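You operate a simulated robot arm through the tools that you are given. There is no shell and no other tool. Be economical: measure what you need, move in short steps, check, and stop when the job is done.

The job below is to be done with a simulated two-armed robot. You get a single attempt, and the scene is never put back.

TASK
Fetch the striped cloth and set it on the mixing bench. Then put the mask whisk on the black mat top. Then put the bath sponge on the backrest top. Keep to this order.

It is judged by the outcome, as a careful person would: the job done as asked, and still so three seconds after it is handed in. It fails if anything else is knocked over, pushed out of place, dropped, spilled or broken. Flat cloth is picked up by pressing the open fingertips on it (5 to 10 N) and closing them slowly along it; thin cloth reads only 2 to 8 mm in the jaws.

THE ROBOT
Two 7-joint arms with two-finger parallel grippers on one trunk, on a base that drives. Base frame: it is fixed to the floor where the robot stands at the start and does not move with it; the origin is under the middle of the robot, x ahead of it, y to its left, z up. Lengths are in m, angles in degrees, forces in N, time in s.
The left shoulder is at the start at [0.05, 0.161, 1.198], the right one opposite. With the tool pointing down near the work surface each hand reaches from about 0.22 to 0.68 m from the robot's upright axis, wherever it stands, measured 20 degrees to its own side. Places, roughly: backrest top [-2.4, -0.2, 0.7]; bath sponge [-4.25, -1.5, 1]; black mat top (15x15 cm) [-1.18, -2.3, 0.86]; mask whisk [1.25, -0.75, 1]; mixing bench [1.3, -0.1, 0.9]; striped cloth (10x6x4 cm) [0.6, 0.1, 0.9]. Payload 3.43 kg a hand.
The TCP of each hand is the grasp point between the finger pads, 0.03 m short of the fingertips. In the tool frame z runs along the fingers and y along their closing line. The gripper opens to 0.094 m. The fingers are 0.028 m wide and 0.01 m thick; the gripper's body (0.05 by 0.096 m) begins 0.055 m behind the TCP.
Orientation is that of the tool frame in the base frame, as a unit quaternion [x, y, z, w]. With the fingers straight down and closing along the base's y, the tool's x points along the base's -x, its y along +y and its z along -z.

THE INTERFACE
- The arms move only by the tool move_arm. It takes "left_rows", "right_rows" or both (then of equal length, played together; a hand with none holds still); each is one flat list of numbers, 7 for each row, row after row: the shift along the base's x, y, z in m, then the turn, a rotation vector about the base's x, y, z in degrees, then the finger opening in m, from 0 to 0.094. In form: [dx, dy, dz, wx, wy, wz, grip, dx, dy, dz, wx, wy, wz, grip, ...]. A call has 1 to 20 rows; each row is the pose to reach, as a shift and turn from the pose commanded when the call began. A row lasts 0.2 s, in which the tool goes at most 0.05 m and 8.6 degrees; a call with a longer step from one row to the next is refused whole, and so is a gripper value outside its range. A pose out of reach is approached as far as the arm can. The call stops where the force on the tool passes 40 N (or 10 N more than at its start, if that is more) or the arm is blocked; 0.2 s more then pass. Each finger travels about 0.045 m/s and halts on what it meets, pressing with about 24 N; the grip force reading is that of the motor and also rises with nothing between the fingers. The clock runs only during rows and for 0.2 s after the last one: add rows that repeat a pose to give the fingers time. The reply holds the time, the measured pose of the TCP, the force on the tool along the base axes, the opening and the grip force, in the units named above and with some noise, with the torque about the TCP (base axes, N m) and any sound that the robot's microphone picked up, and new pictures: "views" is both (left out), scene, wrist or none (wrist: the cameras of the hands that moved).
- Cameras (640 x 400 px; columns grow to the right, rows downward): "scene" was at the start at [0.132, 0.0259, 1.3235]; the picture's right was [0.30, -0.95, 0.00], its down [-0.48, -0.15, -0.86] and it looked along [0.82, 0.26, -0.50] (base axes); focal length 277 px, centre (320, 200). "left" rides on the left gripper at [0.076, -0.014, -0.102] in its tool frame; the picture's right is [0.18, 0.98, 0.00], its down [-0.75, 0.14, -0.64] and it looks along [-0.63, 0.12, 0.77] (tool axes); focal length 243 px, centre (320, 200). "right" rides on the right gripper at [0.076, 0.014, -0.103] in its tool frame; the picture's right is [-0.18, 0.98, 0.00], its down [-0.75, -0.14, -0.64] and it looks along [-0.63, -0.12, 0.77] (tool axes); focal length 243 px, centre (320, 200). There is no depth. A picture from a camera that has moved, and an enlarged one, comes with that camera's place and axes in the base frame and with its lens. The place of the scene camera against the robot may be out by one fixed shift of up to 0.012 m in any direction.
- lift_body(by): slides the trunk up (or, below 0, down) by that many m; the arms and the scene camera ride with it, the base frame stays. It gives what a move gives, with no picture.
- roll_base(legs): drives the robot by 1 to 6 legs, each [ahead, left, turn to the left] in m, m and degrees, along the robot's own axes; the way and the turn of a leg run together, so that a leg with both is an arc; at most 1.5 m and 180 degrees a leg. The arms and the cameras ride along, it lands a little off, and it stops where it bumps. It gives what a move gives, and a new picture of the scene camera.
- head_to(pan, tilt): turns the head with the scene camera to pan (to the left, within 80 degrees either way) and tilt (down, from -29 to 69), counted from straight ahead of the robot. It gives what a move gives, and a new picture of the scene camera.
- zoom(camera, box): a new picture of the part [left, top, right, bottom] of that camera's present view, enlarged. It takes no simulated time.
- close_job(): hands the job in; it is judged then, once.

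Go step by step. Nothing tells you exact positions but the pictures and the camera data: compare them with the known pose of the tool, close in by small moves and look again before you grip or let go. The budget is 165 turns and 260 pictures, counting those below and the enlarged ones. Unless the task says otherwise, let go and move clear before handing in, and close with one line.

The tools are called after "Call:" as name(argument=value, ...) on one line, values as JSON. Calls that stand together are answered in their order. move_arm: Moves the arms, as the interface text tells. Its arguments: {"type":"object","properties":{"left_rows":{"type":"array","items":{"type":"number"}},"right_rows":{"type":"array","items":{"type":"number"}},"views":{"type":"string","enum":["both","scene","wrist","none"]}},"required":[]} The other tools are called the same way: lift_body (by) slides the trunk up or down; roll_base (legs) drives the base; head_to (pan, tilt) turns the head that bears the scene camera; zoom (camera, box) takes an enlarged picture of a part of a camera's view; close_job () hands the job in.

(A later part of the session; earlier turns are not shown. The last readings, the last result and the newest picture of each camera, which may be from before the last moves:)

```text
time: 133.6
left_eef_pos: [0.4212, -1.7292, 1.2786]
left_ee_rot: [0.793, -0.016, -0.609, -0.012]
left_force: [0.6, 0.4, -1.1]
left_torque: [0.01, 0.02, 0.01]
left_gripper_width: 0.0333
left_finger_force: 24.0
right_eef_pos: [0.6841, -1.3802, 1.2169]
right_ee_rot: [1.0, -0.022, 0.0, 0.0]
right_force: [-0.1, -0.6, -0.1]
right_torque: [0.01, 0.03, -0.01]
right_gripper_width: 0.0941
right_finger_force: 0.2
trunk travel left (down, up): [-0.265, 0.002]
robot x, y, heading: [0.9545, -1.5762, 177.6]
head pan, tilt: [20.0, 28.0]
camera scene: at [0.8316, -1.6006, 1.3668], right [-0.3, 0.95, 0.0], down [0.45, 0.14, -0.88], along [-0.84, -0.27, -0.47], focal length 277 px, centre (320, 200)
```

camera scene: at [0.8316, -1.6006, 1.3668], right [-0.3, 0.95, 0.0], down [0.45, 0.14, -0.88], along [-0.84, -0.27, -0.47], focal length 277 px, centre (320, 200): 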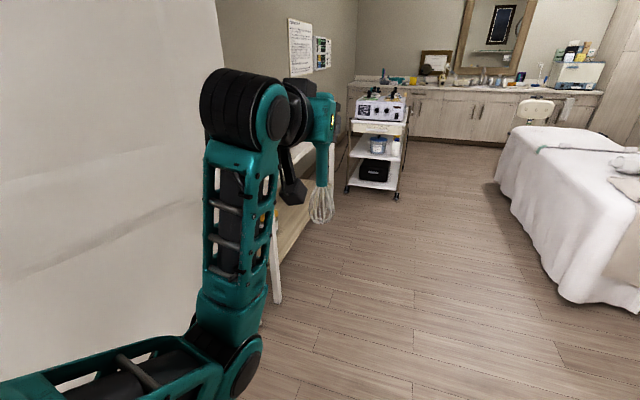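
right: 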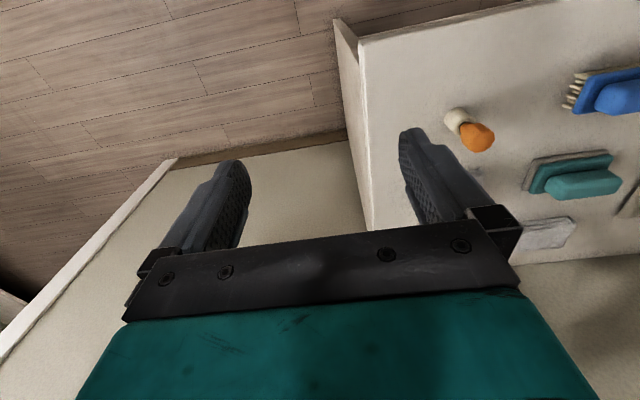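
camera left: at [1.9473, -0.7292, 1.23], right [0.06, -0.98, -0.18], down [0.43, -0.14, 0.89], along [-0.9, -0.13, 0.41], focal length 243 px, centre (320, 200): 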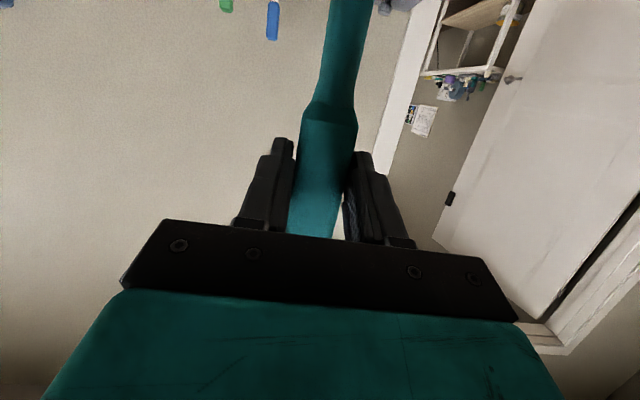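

Through the doorway: treatment bed on the right, trolley ahead, and the target table on the left beyond the door. Driving on.

Call:
roll_base(legs=[[0, 0, 2], [1.3, 0, 0]])

Call:
head_to(pan=60, tilt=25)

```text
time: 140.6
left_eef_pos: [-0.8894, -1.7511, 1.2784]
left_ee_rot: [0.794, 0.004, -0.608, 0.004]
left_force: [-0.6, 0.3, -0.7]
left_torque: [0.01, 0.0, -0.03]
left_gripper_width: 0.0334
left_finger_force: 23.7
right_eef_pos: [-0.6431, -1.3896, 1.2162]
right_ee_rot: [1.0, 0.002, 0.0, 0.0]
right_force: [0.4, 0.2, 0.6]
right_torque: [0.01, 0.0, -0.03]
right_gripper_width: 0.0942
right_finger_force: 0.0
trunk travel left (down, up): [-0.265, 0.002]
robot x, y, heading: [-0.3645, -1.5687, -179.7]
head pan, tilt: [20.0, 28.0]
camera scene: at [-0.4855, -1.6038, 1.3668], right [-0.35, 0.94, 0.0], down [0.44, 0.16, -0.88], along [-0.83, -0.31, -0.47], focal length 277 px, centre (320, 200)
```

scene: 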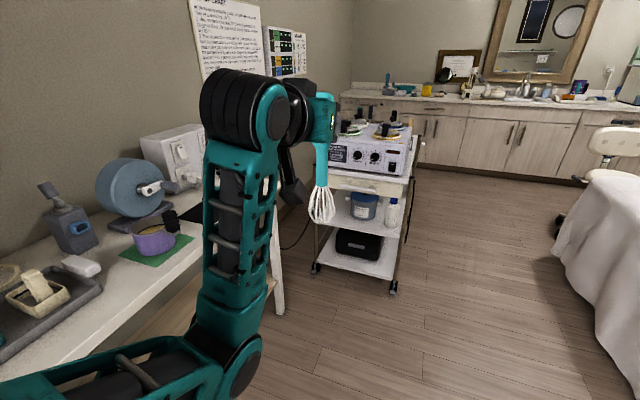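

```text
time: 141.7
left_eef_pos: [-0.889, -1.7501, 1.2781]
left_ee_rot: [0.793, 0.003, -0.609, 0.004]
left_force: [0.2, 0.2, -0.8]
left_torque: [-0.02, -0.01, -0.01]
left_gripper_width: 0.0335
left_finger_force: 24.0
right_eef_pos: [-0.6431, -1.3899, 1.217]
right_ee_rot: [1.0, 0.002, 0.0, 0.0]
right_force: [0.3, -0.6, 0.4]
right_torque: [0.0, 0.01, -0.03]
right_gripper_width: 0.094
right_finger_force: 0.1
trunk travel left (down, up): [-0.265, 0.002]
robot x, y, heading: [-0.3632, -1.5729, -180.1]
head pan, tilt: [60.0, 25.0]
camera scene: at [-0.4456, -1.6521, 1.3716], right [-0.87, 0.5, 0.0], down [0.21, 0.37, -0.91], along [-0.45, -0.79, -0.42], focal length 277 px, centre (320, 200)
```

scene: 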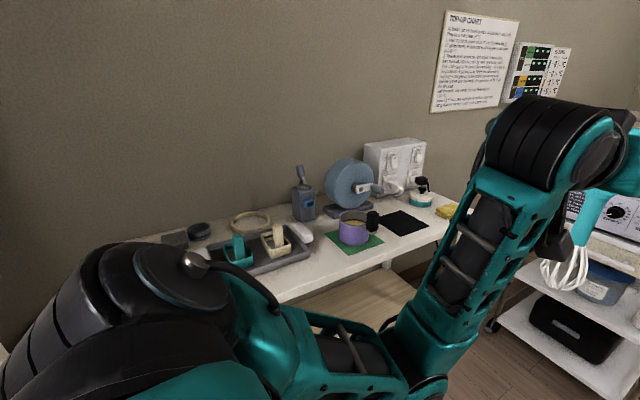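

The black mat is at about [-1.165, -2.285], table front edge y≈-2.14, trolley's near side x≈-1.88. I drive forward 0.5, turn left to face the table, then check.

Call:
roll_base(legs=[[0.5, 0, 0], [0, 0, 90]])

Call:
head_to(pan=-20, tilt=35)

```text
time: 148.4
left_eef_pos: [-0.6923, -2.0966, 1.278]
left_ee_rot: [0.564, 0.558, -0.432, 0.429]
left_force: [0.4, 0.7, -1.1]
left_torque: [0.0, 0.02, 0.0]
left_gripper_width: 0.0332
left_finger_force: 24.2
right_eef_pos: [-1.0494, -1.8448, 1.2171]
right_ee_rot: [0.712, 0.702, 0.0, 0.0]
right_force: [-0.2, -0.1, 0.1]
right_torque: [0.02, -0.01, 0.0]
right_gripper_width: 0.094
right_finger_force: 0.0
trunk travel left (down, up): [-0.265, 0.002]
robot x, y, heading: [-0.864, -1.5685, -90.9]
head pan, tilt: [60.0, 25.0]
camera scene: at [-0.7793, -1.6592, 1.3716], right [-0.51, -0.86, 0.0], down [-0.36, 0.22, -0.91], along [0.78, -0.46, -0.42], focal length 277 px, centre (320, 200)
```

scene: 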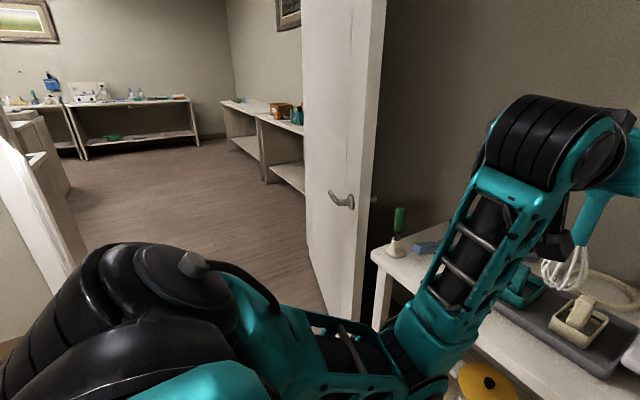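

```text
time: 149.9
left_eef_pos: [-0.6935, -2.0967, 1.2781]
left_ee_rot: [0.564, 0.557, -0.433, 0.429]
left_force: [1.0, 0.0, -1.1]
left_torque: [0.04, -0.02, 0.0]
left_gripper_width: 0.0335
left_finger_force: 24.1
right_eef_pos: [-1.0499, -1.8456, 1.2173]
right_ee_rot: [0.713, 0.702, 0.0, 0.0]
right_force: [-0.5, 0.0, 0.0]
right_torque: [-0.01, 0.01, 0.0]
right_gripper_width: 0.094
right_finger_force: 0.0
trunk travel left (down, up): [-0.265, 0.002]
robot x, y, heading: [-0.8649, -1.5694, -90.8]
head pan, tilt: [-20.0, 35.0]
camera scene: at [-0.8897, -1.6944, 1.3559], right [-0.94, 0.35, 0.0], down [0.2, 0.54, -0.82], along [-0.29, -0.77, -0.57], focal length 277 px, centre (320, 200)
```

scene: 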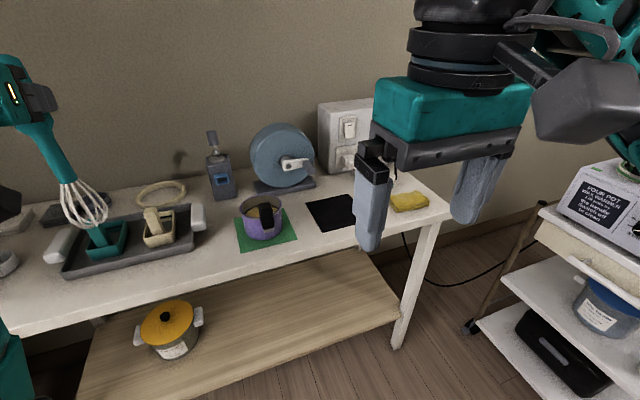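

The mat spans x −1.097…−1.247, y −2.23…−2.37. I'll lay the whisk along the mat's diagonal (handle to the far right corner); turn the base right ~24° and approach.

Call:
roll_base(legs=[[0, 0, -24], [0.28, -0.095, 0]])

Call:
head_to(pan=0, tilt=45)

```text
time: 153.2
left_eef_pos: [-1.12, -2.3355, 1.277]
left_ee_rot: [0.666, 0.431, -0.511, 0.332]
left_force: [0.3, -0.2, -0.9]
left_torque: [0.0, 0.01, 0.0]
left_gripper_width: 0.0335
left_finger_force: 23.8
right_eef_pos: [-1.3468, -1.9624, 1.2164]
right_ee_rot: [0.841, 0.542, 0.001, 0.001]
right_force: [-0.8, -0.1, 0.3]
right_torque: [0.04, -0.01, 0.02]
right_gripper_width: 0.0941
right_finger_force: 0.1
trunk travel left (down, up): [-0.265, 0.002]
robot x, y, heading: [-1.0649, -1.7845, -114.4]
head pan, tilt: [-20.0, 35.0]
camera scene: at [-1.1386, -1.8861, 1.3558], right [-0.71, 0.7, 0.0], down [0.4, 0.41, -0.82], along [-0.57, -0.58, -0.57], focal length 277 px, centre (320, 200)
```

scene: 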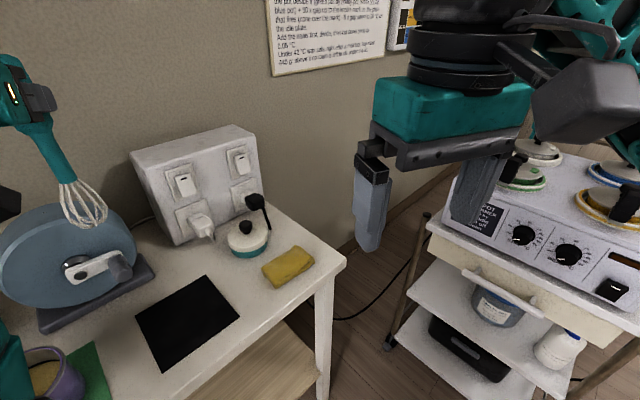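

```text
time: 154.0
left_eef_pos: [-1.1193, -2.3355, 1.2771]
left_ee_rot: [0.667, 0.43, -0.511, 0.331]
left_force: [0.8, -0.1, -0.6]
left_torque: [0.0, 0.0, 0.01]
left_gripper_width: 0.0338
left_finger_force: 24.4
right_eef_pos: [-1.3465, -1.9608, 1.2166]
right_ee_rot: [0.841, 0.541, 0.001, 0.0]
right_force: [-0.1, 0.5, -0.7]
right_torque: [0.01, 0.03, -0.01]
right_gripper_width: 0.0941
right_finger_force: 0.2
trunk travel left (down, up): [-0.265, 0.002]
robot x, y, heading: [-1.0648, -1.7815, -114.4]
head pan, tilt: [0.0, 45.0]
camera scene: at [-1.1103, -1.8968, 1.3411], right [-0.91, 0.41, 0.0], down [0.29, 0.64, -0.71], along [-0.29, -0.64, -0.71], focal length 277 px, centre (320, 200)
```

scene: 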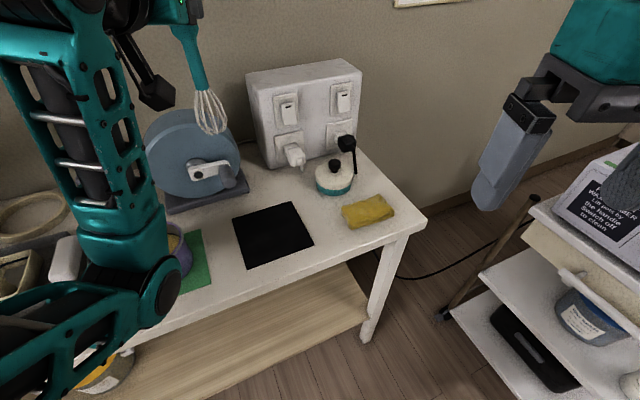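

Mat centre is [-1.17, -2.287]; surroundings clear for a diagonal lay. First yaw the hand −20° over the mat.

Call:
move_arm(left_rows=[-0.025, 0.008, 0, 0, 0, -7, 0.01, -0.055, 0.018, 0, 0, 0, -14, 0.01, -0.081, 0.03, 0, 0, 0, -20.6, 0.01], views="none")

Call:
move_arm(left_rows=[0, 0, -0.008, 5.7, -5.7, 0, 0.01, 0, 0, -0.02, 11.4, -11.4, 0, 0.01, 0, 0, -0.035, 17.1, -17.1, 0, 0.01, 0, 0, -0.05, 22.8, -22.8, 0, 0.01, 0, 0, -0.065, 28.5, -28.5, 0, 0.01, 0, 0, -0.08, 34.2, -34.2, 0, 0.01, 0, 0, -0.095, 39.9, -39.9, 0, 0.01, 0, 0, -0.11, 45.6, -45.6, 0, 0.01, 0, 0, -0.125, 51.3, -51.3, 0, 0.01, 0, 0, -0.14, 57, -57, 0, 0.01, 0, 0, -0.155, 62, -62, 0, 0.01])

```text
time: 154.8
left_eef_pos: [-1.2024, -2.3056, 1.2781]
left_ee_rot: [0.732, 0.305, -0.562, 0.235]
left_force: [0.5, 0.0, -0.2]
left_torque: [0.02, -0.04, -0.02]
left_gripper_width: 0.0335
left_finger_force: 23.9
right_eef_pos: [-1.3457, -1.9621, 1.217]
right_ee_rot: [0.84, 0.542, 0.0, 0.001]
right_force: [-0.1, 0.2, 0.9]
right_torque: [-0.01, 0.05, 0.0]
right_gripper_width: 0.0938
right_finger_force: 0.1
trunk travel left (down, up): [-0.265, 0.002]
robot x, y, heading: [-1.0661, -1.7868, -114.1]
head pan, tilt: [0.0, 45.0]
```

```text
time: 157.2
left_eef_pos: [-1.201, -2.3057, 1.1249]
left_ee_rot: [0.918, 0.38, 0.103, -0.041]
left_force: [-0.3, -0.6, -1.3]
left_torque: [-0.04, 0.05, 0.03]
left_gripper_width: 0.0334
left_finger_force: 24.5
right_eef_pos: [-1.3467, -1.9609, 1.216]
right_ee_rot: [0.841, 0.541, 0.0, 0.001]
right_force: [-0.1, 0.2, 0.1]
right_torque: [0.04, -0.02, -0.03]
right_gripper_width: 0.094
right_finger_force: 0.0
trunk travel left (down, up): [-0.265, 0.002]
robot x, y, heading: [-1.0675, -1.7857, -114.4]
head pan, tilt: [0.0, 45.0]
camera scene: at [-1.1105, -1.8969, 1.341], right [-0.91, 0.41, 0.0], down [0.29, 0.64, -0.71], along [-0.29, -0.64, -0.71], focal length 277 px, centre (320, 200)
camera left: at [-1.1758, -2.259, 1.2397], right [0.82, -0.57, 0.05], down [-0.52, -0.72, 0.46], along [-0.23, -0.4, -0.89], focal length 243 px, centre (320, 200)
```

scene: 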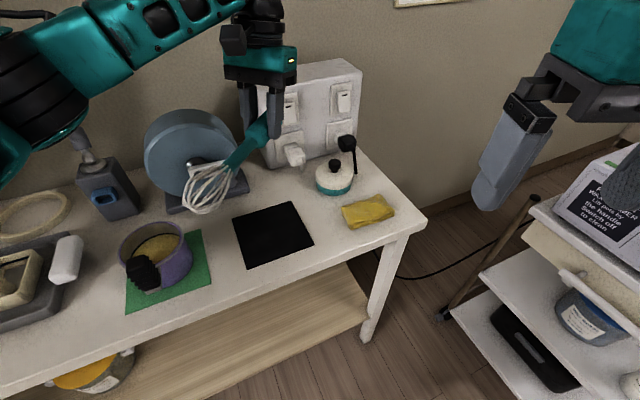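
left: 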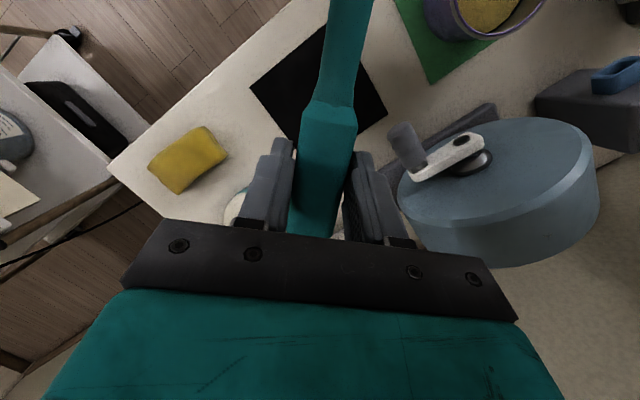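

The whisk is nearly horizontal, diagonal above the mat; the crank knob at [-1.126, -2.38, 0.95] leaves enough room. Lowering to just above the mat.

Call:
move_arm(left_rows=[-0.003, -0.002, -0.02, 0.5, -0.5, 0, 0.01, -0.006, -0.005, -0.045, 1, -1, 0, 0.01, -0.01, -0.008, -0.07, 1.5, -1.5, 0, 0.01, -0.014, -0.012, -0.095, 2, -2, 0, 0.01, -0.018, -0.016, -0.12, 2.4, -2.4, 0, 0.01, -0.021, -0.02, -0.145, 2.8, -2.8, 0, 0.01, -0.024, -0.022, -0.17, 2.8, -2.8, 0, 0.01, -0.024, -0.022, -0.19, 2.8, -2.8, 0, 0.01, -0.024, -0.022, -0.205, 2.8, -2.8, 0, 0.01])

```text
time: 159.2
left_eef_pos: [-1.2232, -2.3254, 0.9163]
left_ee_rot: [0.915, 0.378, 0.135, -0.053]
left_force: [0.4, 1.3, 0.0]
left_torque: [-0.05, 0.07, 0.02]
left_gripper_width: 0.0337
left_finger_force: 23.8
right_eef_pos: [-1.3456, -1.961, 1.2171]
right_ee_rot: [0.84, 0.542, 0.001, 0.0]
right_force: [0.6, 0.0, 0.1]
right_torque: [0.0, 0.03, -0.02]
right_gripper_width: 0.0941
right_finger_force: 0.1
trunk travel left (down, up): [-0.265, 0.002]
robot x, y, heading: [-1.0648, -1.7878, -114.5]
head pan, tilt: [0.0, 45.0]
camera scene: at [-1.1102, -1.8968, 1.3411], right [-0.91, 0.41, 0.0], down [0.29, 0.64, -0.71], along [-0.29, -0.64, -0.71], focal length 277 px, centre (320, 200)
camera left: at [-1.2043, -2.2848, 1.0361], right [0.82, -0.57, 0.06], down [-0.54, -0.74, 0.4], along [-0.19, -0.36, -0.91], focal length 243 px, centre (320, 200)
```

scene: 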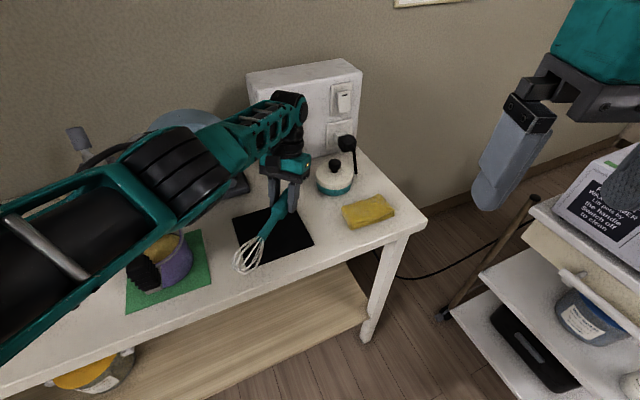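
left: 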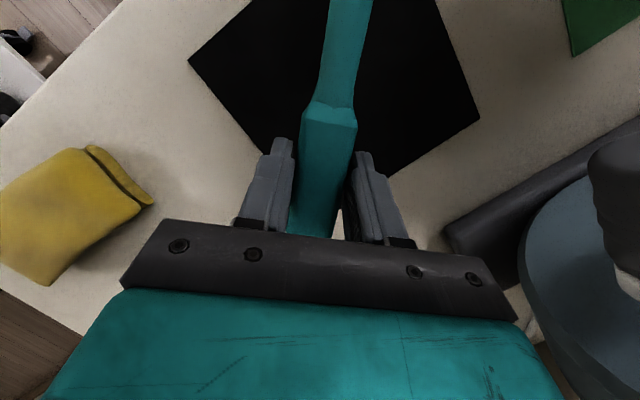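

Shifting 1 cm toward the far-right corner so the whisk head sits over the mat, then lowering until light contact.

Call:
move_arm(left_rows=[-0.005, -0.005, 0, 0, 0, 0, 0.01, -0.009, -0.011, -0.006, 0, 0, 0, 0.01, -0.009, -0.011, -0.011, 0, 0, 0, 0.01, -0.009, -0.011, -0.015, 0, 0, 0, 0.01, -0.009, -0.011, -0.018, 0, 0, 0, 0.01])

```text
time: 160.4
left_eef_pos: [-1.2187, -2.3271, 0.9087]
left_ee_rot: [0.915, 0.378, 0.135, -0.053]
left_force: [0.0, 0.4, -0.7]
left_torque: [-0.05, 0.06, -0.03]
left_gripper_width: 0.0333
left_finger_force: 24.3
left hand out of reach, approached as far as the arm can: row 1, 2, 3, 4, 5
right_eef_pos: [-1.3457, -1.9619, 1.2171]
right_ee_rot: [0.841, 0.541, 0.001, 0.0]
right_force: [-0.5, -0.3, -0.5]
right_torque: [-0.02, 0.0, -0.01]
right_gripper_width: 0.094
right_finger_force: 0.1
trunk travel left (down, up): [-0.265, 0.002]
robot x, y, heading: [-1.0625, -1.7858, -114.4]
head pan, tilt: [0.0, 45.0]
camera scene: at [-1.1102, -1.8968, 1.341], right [-0.91, 0.41, 0.0], down [0.29, 0.64, -0.71], along [-0.29, -0.64, -0.71], focal length 277 px, centre (320, 200)
camera left: at [-1.1995, -2.2865, 1.0283], right [0.82, -0.57, 0.06], down [-0.54, -0.74, 0.4], along [-0.19, -0.36, -0.91], focal length 243 px, centre (320, 200)
```

scene: 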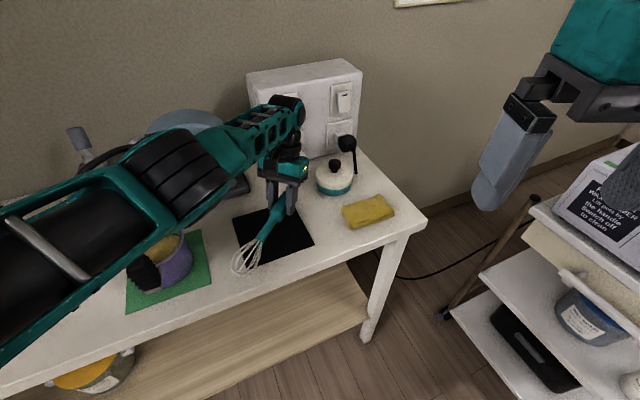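
left: 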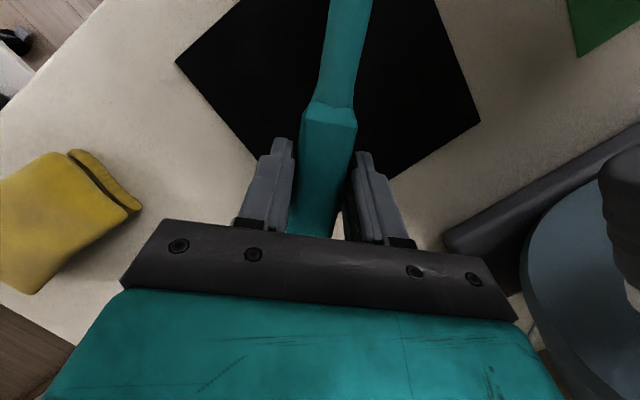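

The arm is at its reach limit; I use a small base nudge and the trunk instead.

Call:
roll_base(legs=[[0.02, -0.006, 0]])

Call:
lift_body(by=-0.012)

```text
time: 161.2
left_eef_pos: [-1.233, -2.3434, 0.9078]
left_ee_rot: [0.914, 0.378, 0.135, -0.053]
left_force: [0.0, 0.3, -1.1]
left_torque: [-0.02, 0.04, 0.0]
left_gripper_width: 0.0335
left_finger_force: 24.1
right_eef_pos: [-1.3607, -1.9788, 1.2174]
right_ee_rot: [0.84, 0.542, 0.001, 0.0]
right_force: [-0.3, -0.4, -0.3]
right_torque: [0.04, -0.02, 0.02]
right_gripper_width: 0.094
right_finger_force: 0.1
trunk travel left (down, up): [-0.265, 0.002]
robot x, y, heading: [-1.0793, -1.7987, -114.4]
head pan, tilt: [0.0, 45.0]
camera scene: at [-1.1244, -1.9132, 1.3409], right [-0.91, 0.41, 0.0], down [0.29, 0.64, -0.71], along [-0.29, -0.64, -0.71], focal length 277 px, centre (320, 200)
```

scene: 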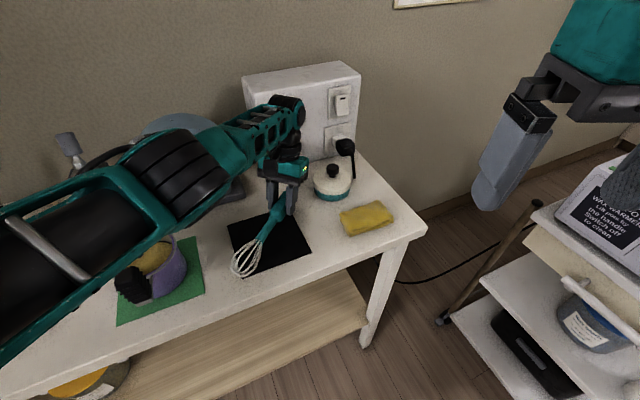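

```text
time: 161.8
left_eef_pos: [-1.2327, -2.343, 0.8975]
left_ee_rot: [0.914, 0.379, 0.135, -0.052]
left_force: [0.5, -0.1, -0.2]
left_torque: [-0.09, 0.08, 0.0]
left_gripper_width: 0.0335
left_finger_force: 24.1
right_eef_pos: [-1.3597, -1.9764, 1.2041]
right_ee_rot: [0.841, 0.542, -0.001, 0.001]
right_force: [0.1, 1.0, 0.3]
right_torque: [-0.04, 0.02, -0.01]
right_gripper_width: 0.0942
right_finger_force: 0.1
trunk travel left (down, up): [-0.253, 0.014]
robot x, y, heading: [-1.0785, -1.7982, -114.5]
head pan, tilt: [0.0, 45.0]
```

Call:
lift_body(by=-0.006)

Call:
zoom(camera="scene", box=[200, 120, 380, 280])

```text
time: 162.3
left_eef_pos: [-1.2333, -2.3434, 0.8917]
left_ee_rot: [0.914, 0.378, 0.135, -0.054]
left_force: [0.7, -0.2, -1.8]
left_torque: [-0.06, 0.07, 0.01]
left_gripper_width: 0.0337
left_finger_force: 24.3
right_eef_pos: [-1.3587, -1.977, 1.1991]
right_ee_rot: [0.84, 0.542, -0.001, 0.001]
right_force: [0.6, 0.5, 1.5]
right_torque: [-0.01, -0.01, -0.01]
right_gripper_width: 0.0939
right_finger_force: 0.0
trunk travel left (down, up): [-0.247, 0.02]
robot x, y, heading: [-1.0807, -1.7995, -114.1]
head pan, tilt: [0.0, 45.0]
```

```text
2.50 times, centred on (290, 200) of scene
camera zoom: at [-1.1237, -1.9123, 1.323], right [-0.91, 0.41, 0.0], down [0.29, 0.64, -0.71], along [-0.29, -0.64, -0.71], focal length 693 px, centre (395, 200)
```

zoom: 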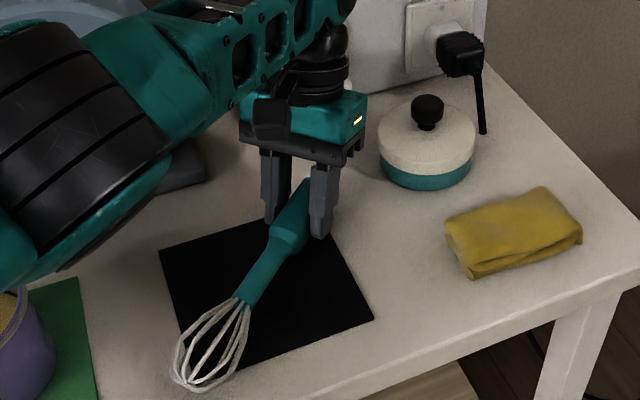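

The whisk sits slightly toward the near corner; nudging about 1.5 cm further along the diagonal (raised a little first).

Call:
lift_body(by=0.008)

Call:
roll_base(legs=[[0.014, -0.005, 0]])

Call:
lift_body(by=-0.012)

```text
time: 162.9
left_eef_pos: [-1.2332, -2.3441, 0.899]
left_ee_rot: [0.915, 0.378, 0.133, -0.052]
left_force: [0.3, -0.5, 0.4]
left_torque: [-0.02, 0.05, 0.01]
left_gripper_width: 0.0333
left_finger_force: 24.1
right_eef_pos: [-1.361, -1.9784, 1.2061]
right_ee_rot: [0.841, 0.542, 0.001, 0.001]
right_force: [0.6, -0.4, -0.6]
right_torque: [-0.02, -0.02, -0.02]
right_gripper_width: 0.0937
right_finger_force: 0.1
trunk travel left (down, up): [-0.255, 0.012]
robot x, y, heading: [-1.0778, -1.8008, -114.4]
head pan, tilt: [0.0, 45.0]
```

```text
time: 163.7
left_eef_pos: [-1.2435, -2.3555, 0.8976]
left_ee_rot: [0.914, 0.379, 0.136, -0.053]
left_force: [0.4, -0.4, -0.8]
left_torque: [-0.03, 0.07, 0.01]
left_gripper_width: 0.0337
left_finger_force: 23.7
right_eef_pos: [-1.3698, -1.9878, 1.2063]
right_ee_rot: [0.841, 0.541, 0.001, 0.0]
right_force: [-0.4, -0.3, -0.1]
right_torque: [0.01, -0.03, 0.0]
right_gripper_width: 0.0939
right_finger_force: 0.1
trunk travel left (down, up): [-0.255, 0.012]
robot x, y, heading: [-1.0883, -1.8102, -114.4]
head pan, tilt: [0.0, 45.0]
camera scene: at [-1.1346, -1.9236, 1.331], right [-0.91, 0.41, 0.0], down [0.29, 0.64, -0.71], along [-0.29, -0.64, -0.71], focal length 277 px, centre (320, 200)
```

scene: 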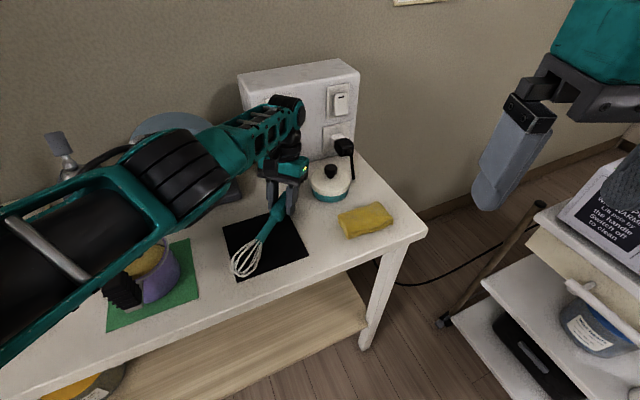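

```text
time: 164.3
left_eef_pos: [-1.2433, -2.3534, 0.8883]
left_ee_rot: [0.914, 0.379, 0.134, -0.053]
left_force: [-0.8, 0.5, 0.2]
left_torque: [0.11, -0.03, 0.04]
left_gripper_width: 0.0334
left_finger_force: 24.5
right_eef_pos: [-1.3693, -1.9873, 1.195]
right_ee_rot: [0.841, 0.541, 0.0, 0.0]
right_force: [0.1, -0.8, 0.1]
right_torque: [0.02, 0.0, -0.01]
right_gripper_width: 0.094
right_finger_force: 0.1
trunk travel left (down, up): [-0.243, 0.024]
robot x, y, heading: [-1.0881, -1.8116, -114.5]
head pan, tilt: [0.0, 45.0]
```

Head has touched lightly. Opening partway to release.

Call:
move_arm(left_rows=[0, 0, 0, 0, 0, 0, 0.03, 0, 0, 0, 0, 0, 0, 0.038, 0, 0, 0, 0, 0, 0, 0.046, 0, 0, 0, 0, 0, 0, 0.054, 0, 0, 0, 0, 0, 0, 0.06, 0, 0, 0, 0, 0, 0, 0.06])

```text
time: 165.7
left_eef_pos: [-1.2427, -2.354, 0.8872]
left_ee_rot: [0.914, 0.378, 0.135, -0.053]
left_force: [0.3, 0.1, 0.3]
left_torque: [-0.03, -0.02, -0.01]
left_gripper_width: 0.0603
left_finger_force: 0.0
right_eef_pos: [-1.3701, -1.9873, 1.1954]
right_ee_rot: [0.84, 0.542, 0.0, 0.0]
right_force: [0.0, 0.1, 0.7]
right_torque: [-0.02, 0.01, -0.01]
right_gripper_width: 0.0941
right_finger_force: 0.0
trunk travel left (down, up): [-0.243, 0.024]
robot x, y, heading: [-1.0893, -1.8127, -114.4]
head pan, tilt: [0.0, 45.0]
camera scene: at [-1.1341, -1.9229, 1.3191], right [-0.91, 0.41, 0.0], down [0.29, 0.64, -0.71], along [-0.29, -0.64, -0.71], focal length 277 px, centre (320, 200)
camera left: at [-1.2235, -2.3126, 1.0064], right [0.82, -0.57, 0.06], down [-0.54, -0.74, 0.4], along [-0.19, -0.36, -0.91], focal length 243 px, centre (320, 200)
```

scene: 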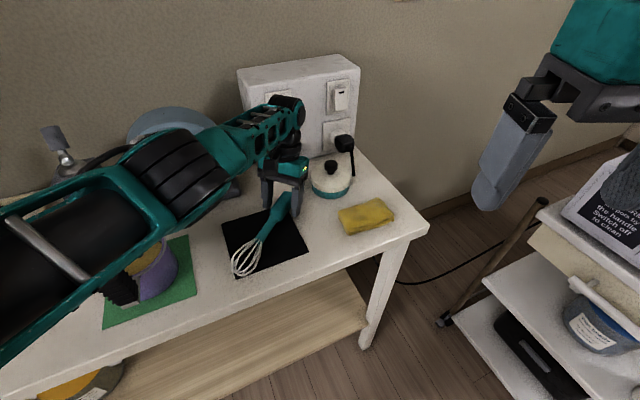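
left: 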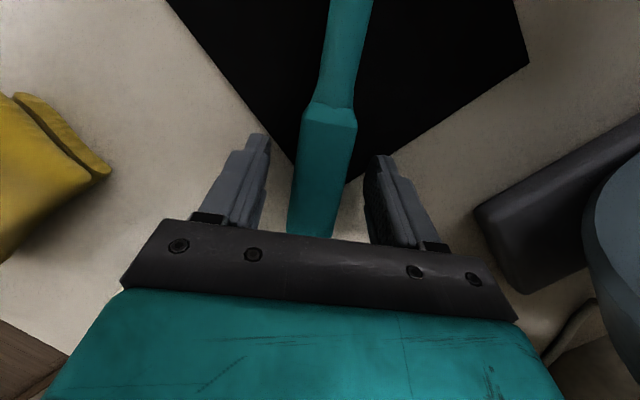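

Released. Rising straight up via trunk then arm.

Call:
lift_body(by=0.024)

Call:
move_arm(left_rows=[0, 0, 0.02, 0, 0, 0, 0.06, 0, 0, 0.05, 0, 0, 0, 0.06, 0, 0, 0.08, 0, 0, 0, 0.06, 0, 0, 0.12, 0, 0, 0, 0.06, 0.02, 0.02, 0.16, 0, 0, 0, 0.06, 0.04, 0.04, 0.18, 0, 0, 0, 0.06, 0.06, 0.07, 0.2, 0, 0, 0, 0.06])

Call:
zoom(camera="scene", box=[180, 140, 380, 290])

```text
time: 166.4
left_eef_pos: [-1.2429, -2.3554, 0.9113]
left_ee_rot: [0.914, 0.379, 0.134, -0.054]
left_force: [-0.6, 0.1, 0.1]
left_torque: [-0.02, -0.03, 0.03]
left_gripper_width: 0.0596
left_finger_force: 0.1
right_eef_pos: [-1.3701, -1.9878, 1.2176]
right_ee_rot: [0.84, 0.542, 0.0, 0.0]
right_force: [-1.3, 0.2, -1.0]
right_torque: [-0.01, 0.01, -0.04]
right_gripper_width: 0.0943
right_finger_force: 0.0
trunk travel left (down, up): [-0.267, 0.0]
robot x, y, heading: [-1.0916, -1.8115, -114.3]
head pan, tilt: [0.0, 45.0]
```

```text
time: 168.0
left_eef_pos: [-1.1826, -2.2835, 1.1139]
left_ee_rot: [0.914, 0.379, 0.135, -0.053]
left_force: [-0.2, 0.0, 0.3]
left_torque: [0.01, 0.03, -0.02]
left_gripper_width: 0.0601
left_finger_force: 0.1
right_eef_pos: [-1.3694, -1.9881, 1.2189]
right_ee_rot: [0.84, 0.542, -0.001, 0.0]
right_force: [-0.9, 0.6, 1.0]
right_torque: [-0.01, 0.01, 0.01]
right_gripper_width: 0.0937
right_finger_force: 0.1
trunk travel left (down, up): [-0.267, 0.0]
robot x, y, heading: [-1.0912, -1.8096, -114.3]
head pan, tilt: [0.0, 45.0]
camera scene: at [-1.1334, -1.9224, 1.3428], right [-0.91, 0.41, 0.0], down [0.29, 0.64, -0.71], along [-0.29, -0.64, -0.71], focal length 277 px, centre (320, 200)
camera left: at [-1.1629, -2.2419, 1.2323], right [0.82, -0.57, 0.06], down [-0.54, -0.74, 0.4], along [-0.19, -0.36, -0.91], focal length 243 px, centre (320, 200)
```

scene: 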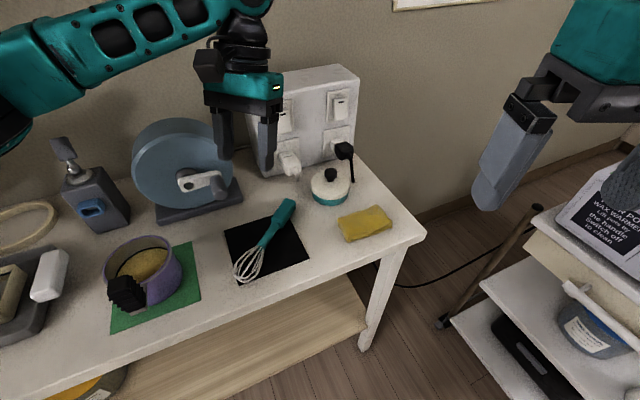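
left: 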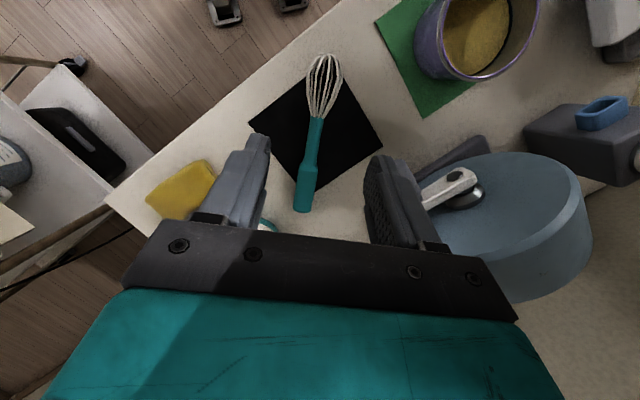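

```text
2.67 times, centred on (280, 215) of scene
camera zoom: at [-1.1334, -1.9224, 1.3428], right [-0.91, 0.41, 0.0], down [0.29, 0.64, -0.71], along [-0.29, -0.64, -0.71], focal length 739 px, centre (427, 160)
```

zoom: 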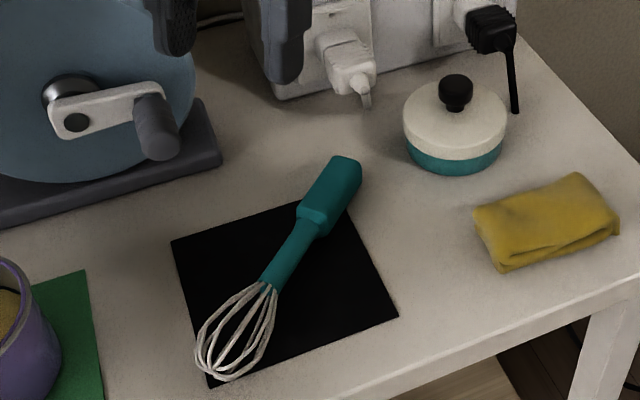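

The whisk rests on the black mat. Now I tuck the left arm and leave toward the sponge.

Call:
move_arm(left_rows=[0.02, 0.02, 0.03, -3, 3, 0, 0.06, 0.04, 0.04, 0.05, -6, 6, 0, 0.06, 0.07, 0.055, 0.07, -9, 9, 0, 0.06, 0.1, 0.07, 0.09, -12, 12, 0, 0.06], views="none")

Call:
move_arm(left_rows=[0.005, 0.01, 0, 0, 0, 7, 0.06, 0.01, 0.02, 0, 0, 0, 14, 0.06, 0.01, 0.03, 0, 0, 0, 20.6, 0.06], views="none")

Call:
roll_base(legs=[[-0.45, 0, 0], [0, 0, -65.6]])

Call:
head_to(pan=0, tilt=15)

```text
time: 169.0
left_eef_pos: [-1.0805, -2.213, 1.1993]
left_ee_rot: [0.924, 0.382, -0.002, 0.004]
left_force: [0.4, 0.2, 0.6]
left_torque: [0.0, 0.0, 0.01]
left_gripper_width: 0.0598
left_finger_force: 0.0
right_eef_pos: [-1.3682, -1.9863, 1.2183]
right_ee_rot: [0.84, 0.542, -0.001, 0.001]
right_force: [0.6, 0.6, 0.2]
right_torque: [-0.03, 0.0, 0.02]
right_gripper_width: 0.0942
right_finger_force: 0.2
trunk travel left (down, up): [-0.267, 0.0]
robot x, y, heading: [-1.0898, -1.8106, -114.5]
head pan, tilt: [0.0, 45.0]
```

```text
time: 169.8
left_eef_pos: [-1.0712, -2.1839, 1.2004]
left_ee_rot: [0.84, 0.542, -0.001, 0.005]
left_force: [0.4, -0.6, 0.4]
left_torque: [0.0, 0.01, 0.03]
left_gripper_width: 0.06
left_finger_force: 0.1
right_eef_pos: [-1.3693, -1.9874, 1.2193]
right_ee_rot: [0.84, 0.542, 0.0, 0.001]
right_force: [-0.5, -0.4, 0.8]
right_torque: [-0.03, 0.0, 0.01]
right_gripper_width: 0.094
right_finger_force: 0.0
trunk travel left (down, up): [-0.267, 0.0]
robot x, y, heading: [-1.0921, -1.808, -114.4]
head pan, tilt: [0.0, 45.0]
```

```text
time: 175.3
left_eef_pos: [-1.2362, -1.5767, 1.2]
left_ee_rot: [1.0, 0.004, -0.003, 0.003]
left_force: [0.7, 0.5, 0.0]
left_torque: [0.04, -0.03, -0.02]
left_gripper_width: 0.0601
left_finger_force: 0.1
right_eef_pos: [-1.1824, -1.2246, 1.2194]
right_ee_rot: [1.0, 0.003, -0.001, 0.0]
right_force: [0.2, -0.3, -0.4]
right_torque: [-0.01, 0.01, 0.01]
right_gripper_width: 0.0943
right_finger_force: 0.0
trunk travel left (down, up): [-0.267, 0.0]
robot x, y, heading: [-0.9058, -1.4042, -179.6]
head pan, tilt: [0.0, 45.0]
camera scene: at [-1.0202, -1.4061, 1.3428], right [-0.01, 1.0, 0.0], down [0.71, 0.0, -0.71], along [-0.71, 0.0, -0.71], focal length 277 px, centre (320, 200)
```

scene: 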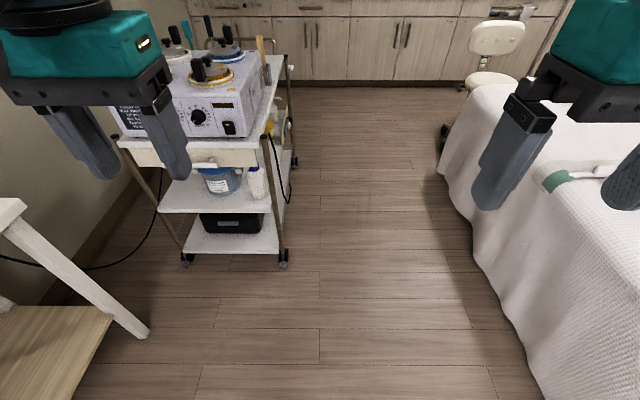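

```text
time: 176.3
left_eef_pos: [-1.2368, -1.5765, 1.1998]
left_ee_rot: [1.0, 0.003, -0.003, 0.003]
left_force: [0.0, 0.1, -0.8]
left_torque: [-0.02, 0.0, -0.01]
left_gripper_width: 0.0597
left_finger_force: 0.0
right_eef_pos: [-1.1823, -1.224, 1.2183]
right_ee_rot: [1.0, 0.002, -0.002, 0.001]
right_force: [0.5, -0.9, 0.2]
right_torque: [-0.03, -0.03, -0.02]
right_gripper_width: 0.094
right_finger_force: 0.0
trunk travel left (down, up): [-0.267, 0.0]
robot x, y, heading: [-0.9047, -1.4049, -179.4]
head pan, tilt: [0.0, 15.0]
camera scene: at [-1.0323, -1.4063, 1.3895], right [-0.01, 1.0, 0.0], down [0.26, 0.0, -0.97], along [-0.97, -0.01, -0.26], focal length 277 px, centre (320, 200)
```

scene: 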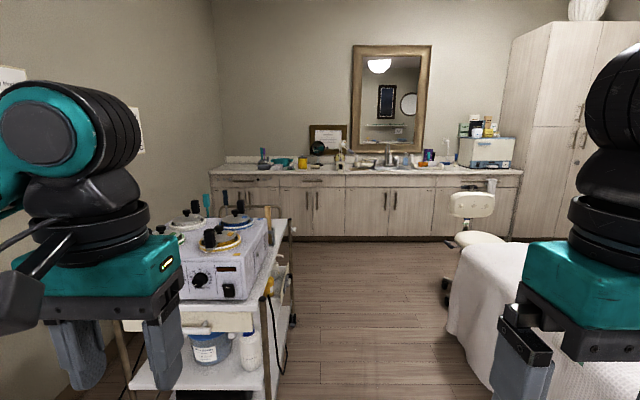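

The aisle between trolley (y<-1.6) and bed (y>-0.53) is clear; the sponge should be on the far counter. Driving along y≈-1.07.

Call:
roll_base(legs=[[0, -0.34, 0], [1.4, 0, 0], [0.7, 0, 0]])

Call:
head_to(pan=5, tilt=20)

```text
time: 188.5
left_eef_pos: [-3.3205, -1.2545, 1.2008]
left_ee_rot: [1.0, 0.008, -0.001, 0.003]
left_force: [0.3, -0.2, 1.6]
left_torque: [0.0, 0.03, 0.01]
left_gripper_width: 0.0602
left_finger_force: 0.0
right_eef_pos: [-3.2694, -0.9014, 1.2179]
right_ee_rot: [1.0, 0.008, 0.0, 0.001]
right_force: [-0.1, -0.3, -0.4]
right_torque: [0.01, 0.0, 0.02]
right_gripper_width: 0.0941
right_finger_force: 0.0
trunk travel left (down, up): [-0.267, 0.0]
robot x, y, heading: [-2.9887, -1.0792, -179.3]
head pan, tilt: [0.0, 15.0]
camera scene: at [-3.1181, -1.0825, 1.3895], right [-0.02, 1.0, 0.0], down [0.26, 0.0, -0.97], along [-0.97, -0.01, -0.26], focal length 277 px, centre (320, 200)
```

scene: 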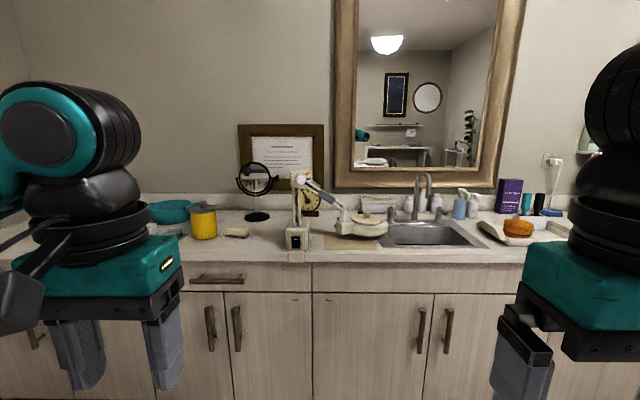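

```text
time: 189.2
left_eef_pos: [-3.3204, -1.2536, 1.2001]
left_ee_rot: [1.0, 0.008, -0.003, 0.003]
left_force: [-0.2, -0.7, 0.1]
left_torque: [-0.03, -0.01, -0.01]
left_gripper_width: 0.0602
left_finger_force: 0.2
right_eef_pos: [-3.2703, -0.9017, 1.2179]
right_ee_rot: [1.0, 0.006, -0.001, 0.001]
right_force: [-0.7, 0.6, -0.5]
right_torque: [-0.03, -0.02, 0.01]
right_gripper_width: 0.0938
right_finger_force: 0.1
trunk travel left (down, up): [-0.267, 0.0]
robot x, y, heading: [-2.9939, -1.0757, -179.0]
head pan, tilt: [5.0, 20.0]
camera scene: at [-3.1169, -1.0906, 1.3815], right [-0.1, 0.99, 0.0], down [0.34, 0.03, -0.94], along [-0.93, -0.1, -0.34], focal length 277 px, centre (320, 200)
```

scene: 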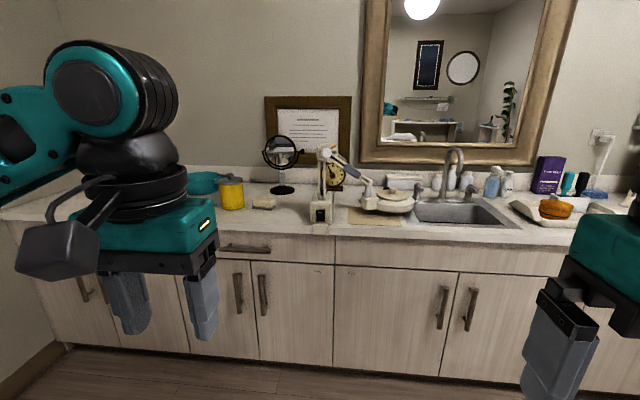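

Candidates: a beige block near the yellow jar (matches the given place) and a brown sponge near the sink. Zooming in.

Call:
zoom(camera="scene", box=[180, 150, 340, 250])

Call:
zoom(camera="scene", box=[480, 150, 640, 250])

```text
4.00 times, centred on (260, 200) of scene
camera zoom: at [-3.1169, -1.0906, 1.3815], right [-0.1, 0.99, 0.0], down [0.34, 0.03, -0.94], along [-0.93, -0.1, -0.34], focal length 1109 px, centre (560, 200)
```

zoom: 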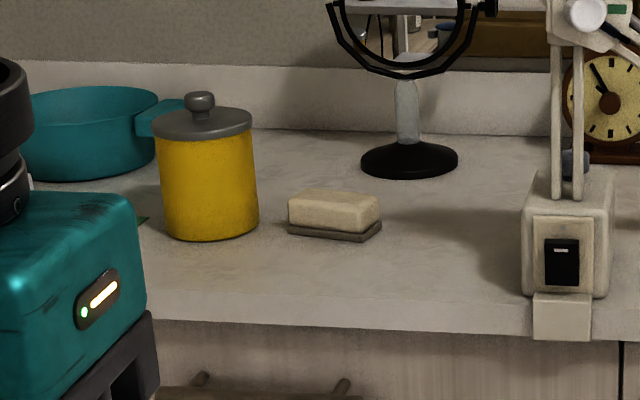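

```text
4.00 times, centred on (560, 200) of scene
camera zoom: at [-3.1169, -1.0906, 1.3815], right [-0.1, 0.99, 0.0], down [0.34, 0.03, -0.94], along [-0.93, -0.1, -0.34], focal length 1109 px, centre (-640, 200)
```

zoom: 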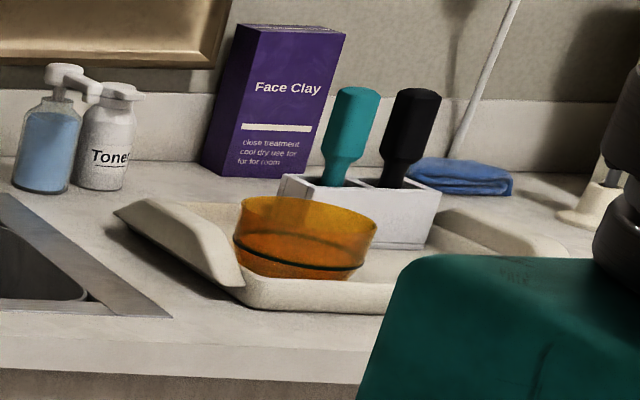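

The beige block is the bath sponge, at about [-4.18, -1.45]. Moving the base closer, left hand in line with it.

Call:
roll_base(legs=[[0.5, 0.24, -1]])

Call:
head_to(pan=12, tilt=32)

```text
time: 192.4
left_eef_pos: [-3.8385, -1.4847, 1.1998]
left_ee_rot: [1.0, -0.005, -0.003, 0.002]
left_force: [-0.1, 0.3, -0.3]
left_torque: [0.01, -0.02, 0.0]
left_gripper_width: 0.0599
left_finger_force: 0.1
right_eef_pos: [-3.7776, -1.1329, 1.2186]
right_ee_rot: [1.0, -0.007, -0.001, -0.001]
right_force: [0.1, -0.3, -0.1]
right_torque: [0.01, -0.02, 0.01]
right_gripper_width: 0.0939
right_finger_force: 0.1
trunk travel left (down, up): [-0.267, 0.0]
robot x, y, heading: [-3.4995, -1.3212, 179.1]
head pan, tilt: [5.0, 20.0]
camera scene: at [-3.6297, -1.3263, 1.3814], right [-0.08, 1.0, 0.0], down [0.34, 0.03, -0.94], along [-0.94, -0.07, -0.34], focal length 277 px, centre (320, 200)
```

scene: 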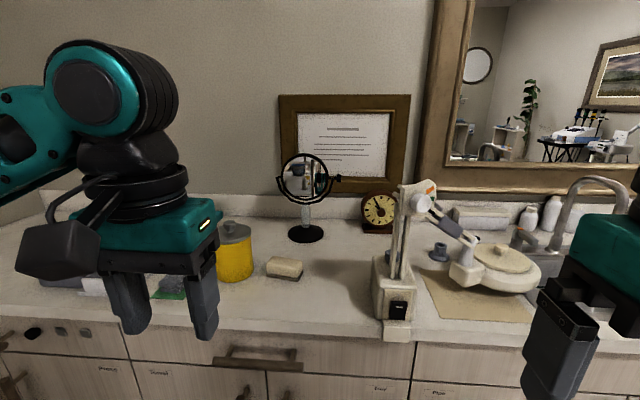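

```text
time: 193.1
left_eef_pos: [-3.8363, -1.4852, 1.2006]
left_ee_rot: [1.0, -0.006, -0.003, 0.003]
left_force: [0.3, -0.4, -0.2]
left_torque: [-0.01, 0.0, -0.02]
left_gripper_width: 0.06
left_finger_force: 0.1
right_eef_pos: [-3.7762, -1.1329, 1.2176]
right_ee_rot: [1.0, -0.006, -0.001, 0.001]
right_force: [0.1, 0.4, 0.1]
right_torque: [0.01, 0.0, -0.01]
right_gripper_width: 0.0939
right_finger_force: 0.0
trunk travel left (down, up): [-0.267, 0.0]
robot x, y, heading: [-3.5042, -1.3193, 179.4]
head pan, tilt: [12.0, 32.0]
camera scene: at [-3.6243, -1.3367, 1.3623], right [-0.2, 0.98, 0.0], down [0.52, 0.1, -0.85], along [-0.83, -0.17, -0.53], focal length 277 px, centre (320, 200)
```

scene: 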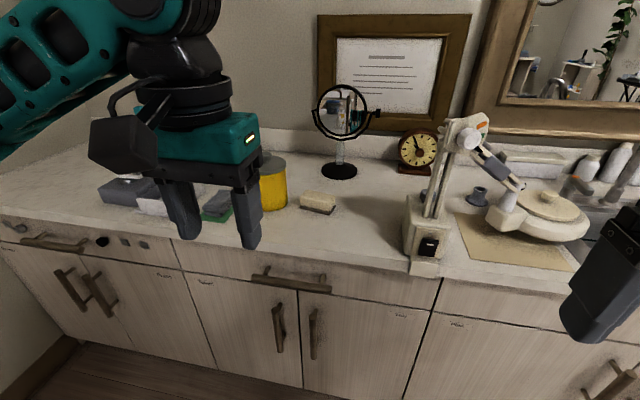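

Triangulation puts the sponge at [-4.29, -1.485] on the counter (z≈0.90), counter edge x≈-4.07. Zooming for orientation and driving 0.2 m closer.

Call:
roll_base(legs=[[0.2, 0, 0]])

Call:
head_to(pan=5, tilt=38)

Call:
zoom(camera="left", box=[160, 0, 480, 200])

```text
time: 194.7
left_eef_pos: [-4.0371, -1.4833, 1.1998]
left_ee_rot: [1.0, -0.005, -0.003, 0.003]
left_force: [0.4, -0.5, -0.5]
left_torque: [-0.01, -0.03, 0.0]
left_gripper_width: 0.0601
left_finger_force: 0.2
right_eef_pos: [-3.9771, -1.1309, 1.2185]
right_ee_rot: [1.0, -0.006, 0.0, 0.0]
right_force: [-0.1, 0.4, 0.1]
right_torque: [0.01, -0.02, -0.03]
right_gripper_width: 0.0941
right_finger_force: 0.0
trunk travel left (down, up): [-0.267, 0.0]
robot x, y, heading: [-3.7054, -1.3171, 179.3]
head pan, tilt: [12.0, 32.0]
camera scene: at [-3.8244, -1.3346, 1.3621], right [-0.2, 0.98, 0.0], down [0.52, 0.1, -0.85], along [-0.83, -0.17, -0.53], focal length 277 px, centre (320, 200)
```

scene: 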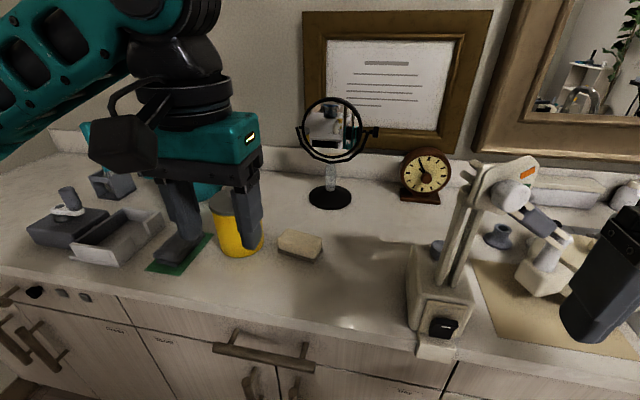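

```text
time: 195.4
left_eef_pos: [-4.0364, -1.4818, 1.2005]
left_ee_rot: [1.0, -0.005, -0.004, 0.002]
left_force: [-0.4, -0.2, -0.2]
left_torque: [0.03, -0.01, 0.01]
left_gripper_width: 0.0603
left_finger_force: 0.1
right_eef_pos: [-3.9757, -1.131, 1.2184]
right_ee_rot: [1.0, -0.005, -0.001, 0.001]
right_force: [-0.2, 0.5, -0.1]
right_torque: [0.0, -0.01, -0.01]
right_gripper_width: 0.0939
right_finger_force: 0.0
trunk travel left (down, up): [-0.267, 0.0]
robot x, y, heading: [-3.7023, -1.3143, 179.3]
head pan, tilt: [5.0, 38.0]
camera scene: at [-3.8217, -1.3236, 1.3531], right [-0.08, 1.0, 0.0], down [0.61, 0.05, -0.79], along [-0.79, -0.06, -0.62], focal length 277 px, centre (320, 200)
```

scene: 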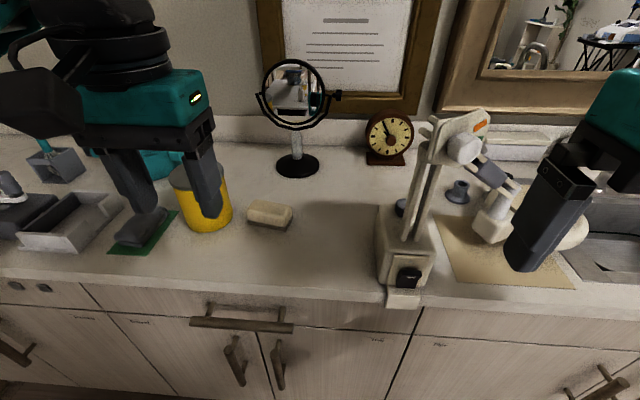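

```text
2.00 times, centred on (320, 100) of left
camera zoom: at [-3.9603, -1.4686, 1.3013], right [0.17, -0.98, 0.0], down [-0.75, -0.13, 0.65], along [-0.64, -0.12, -0.76], focal length 485 px, centre (320, 400)
```

zoom: 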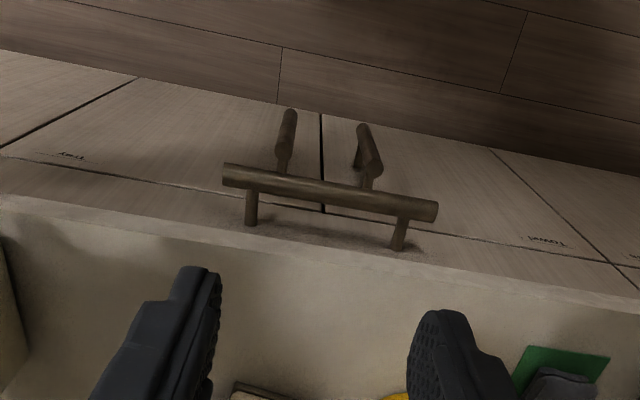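

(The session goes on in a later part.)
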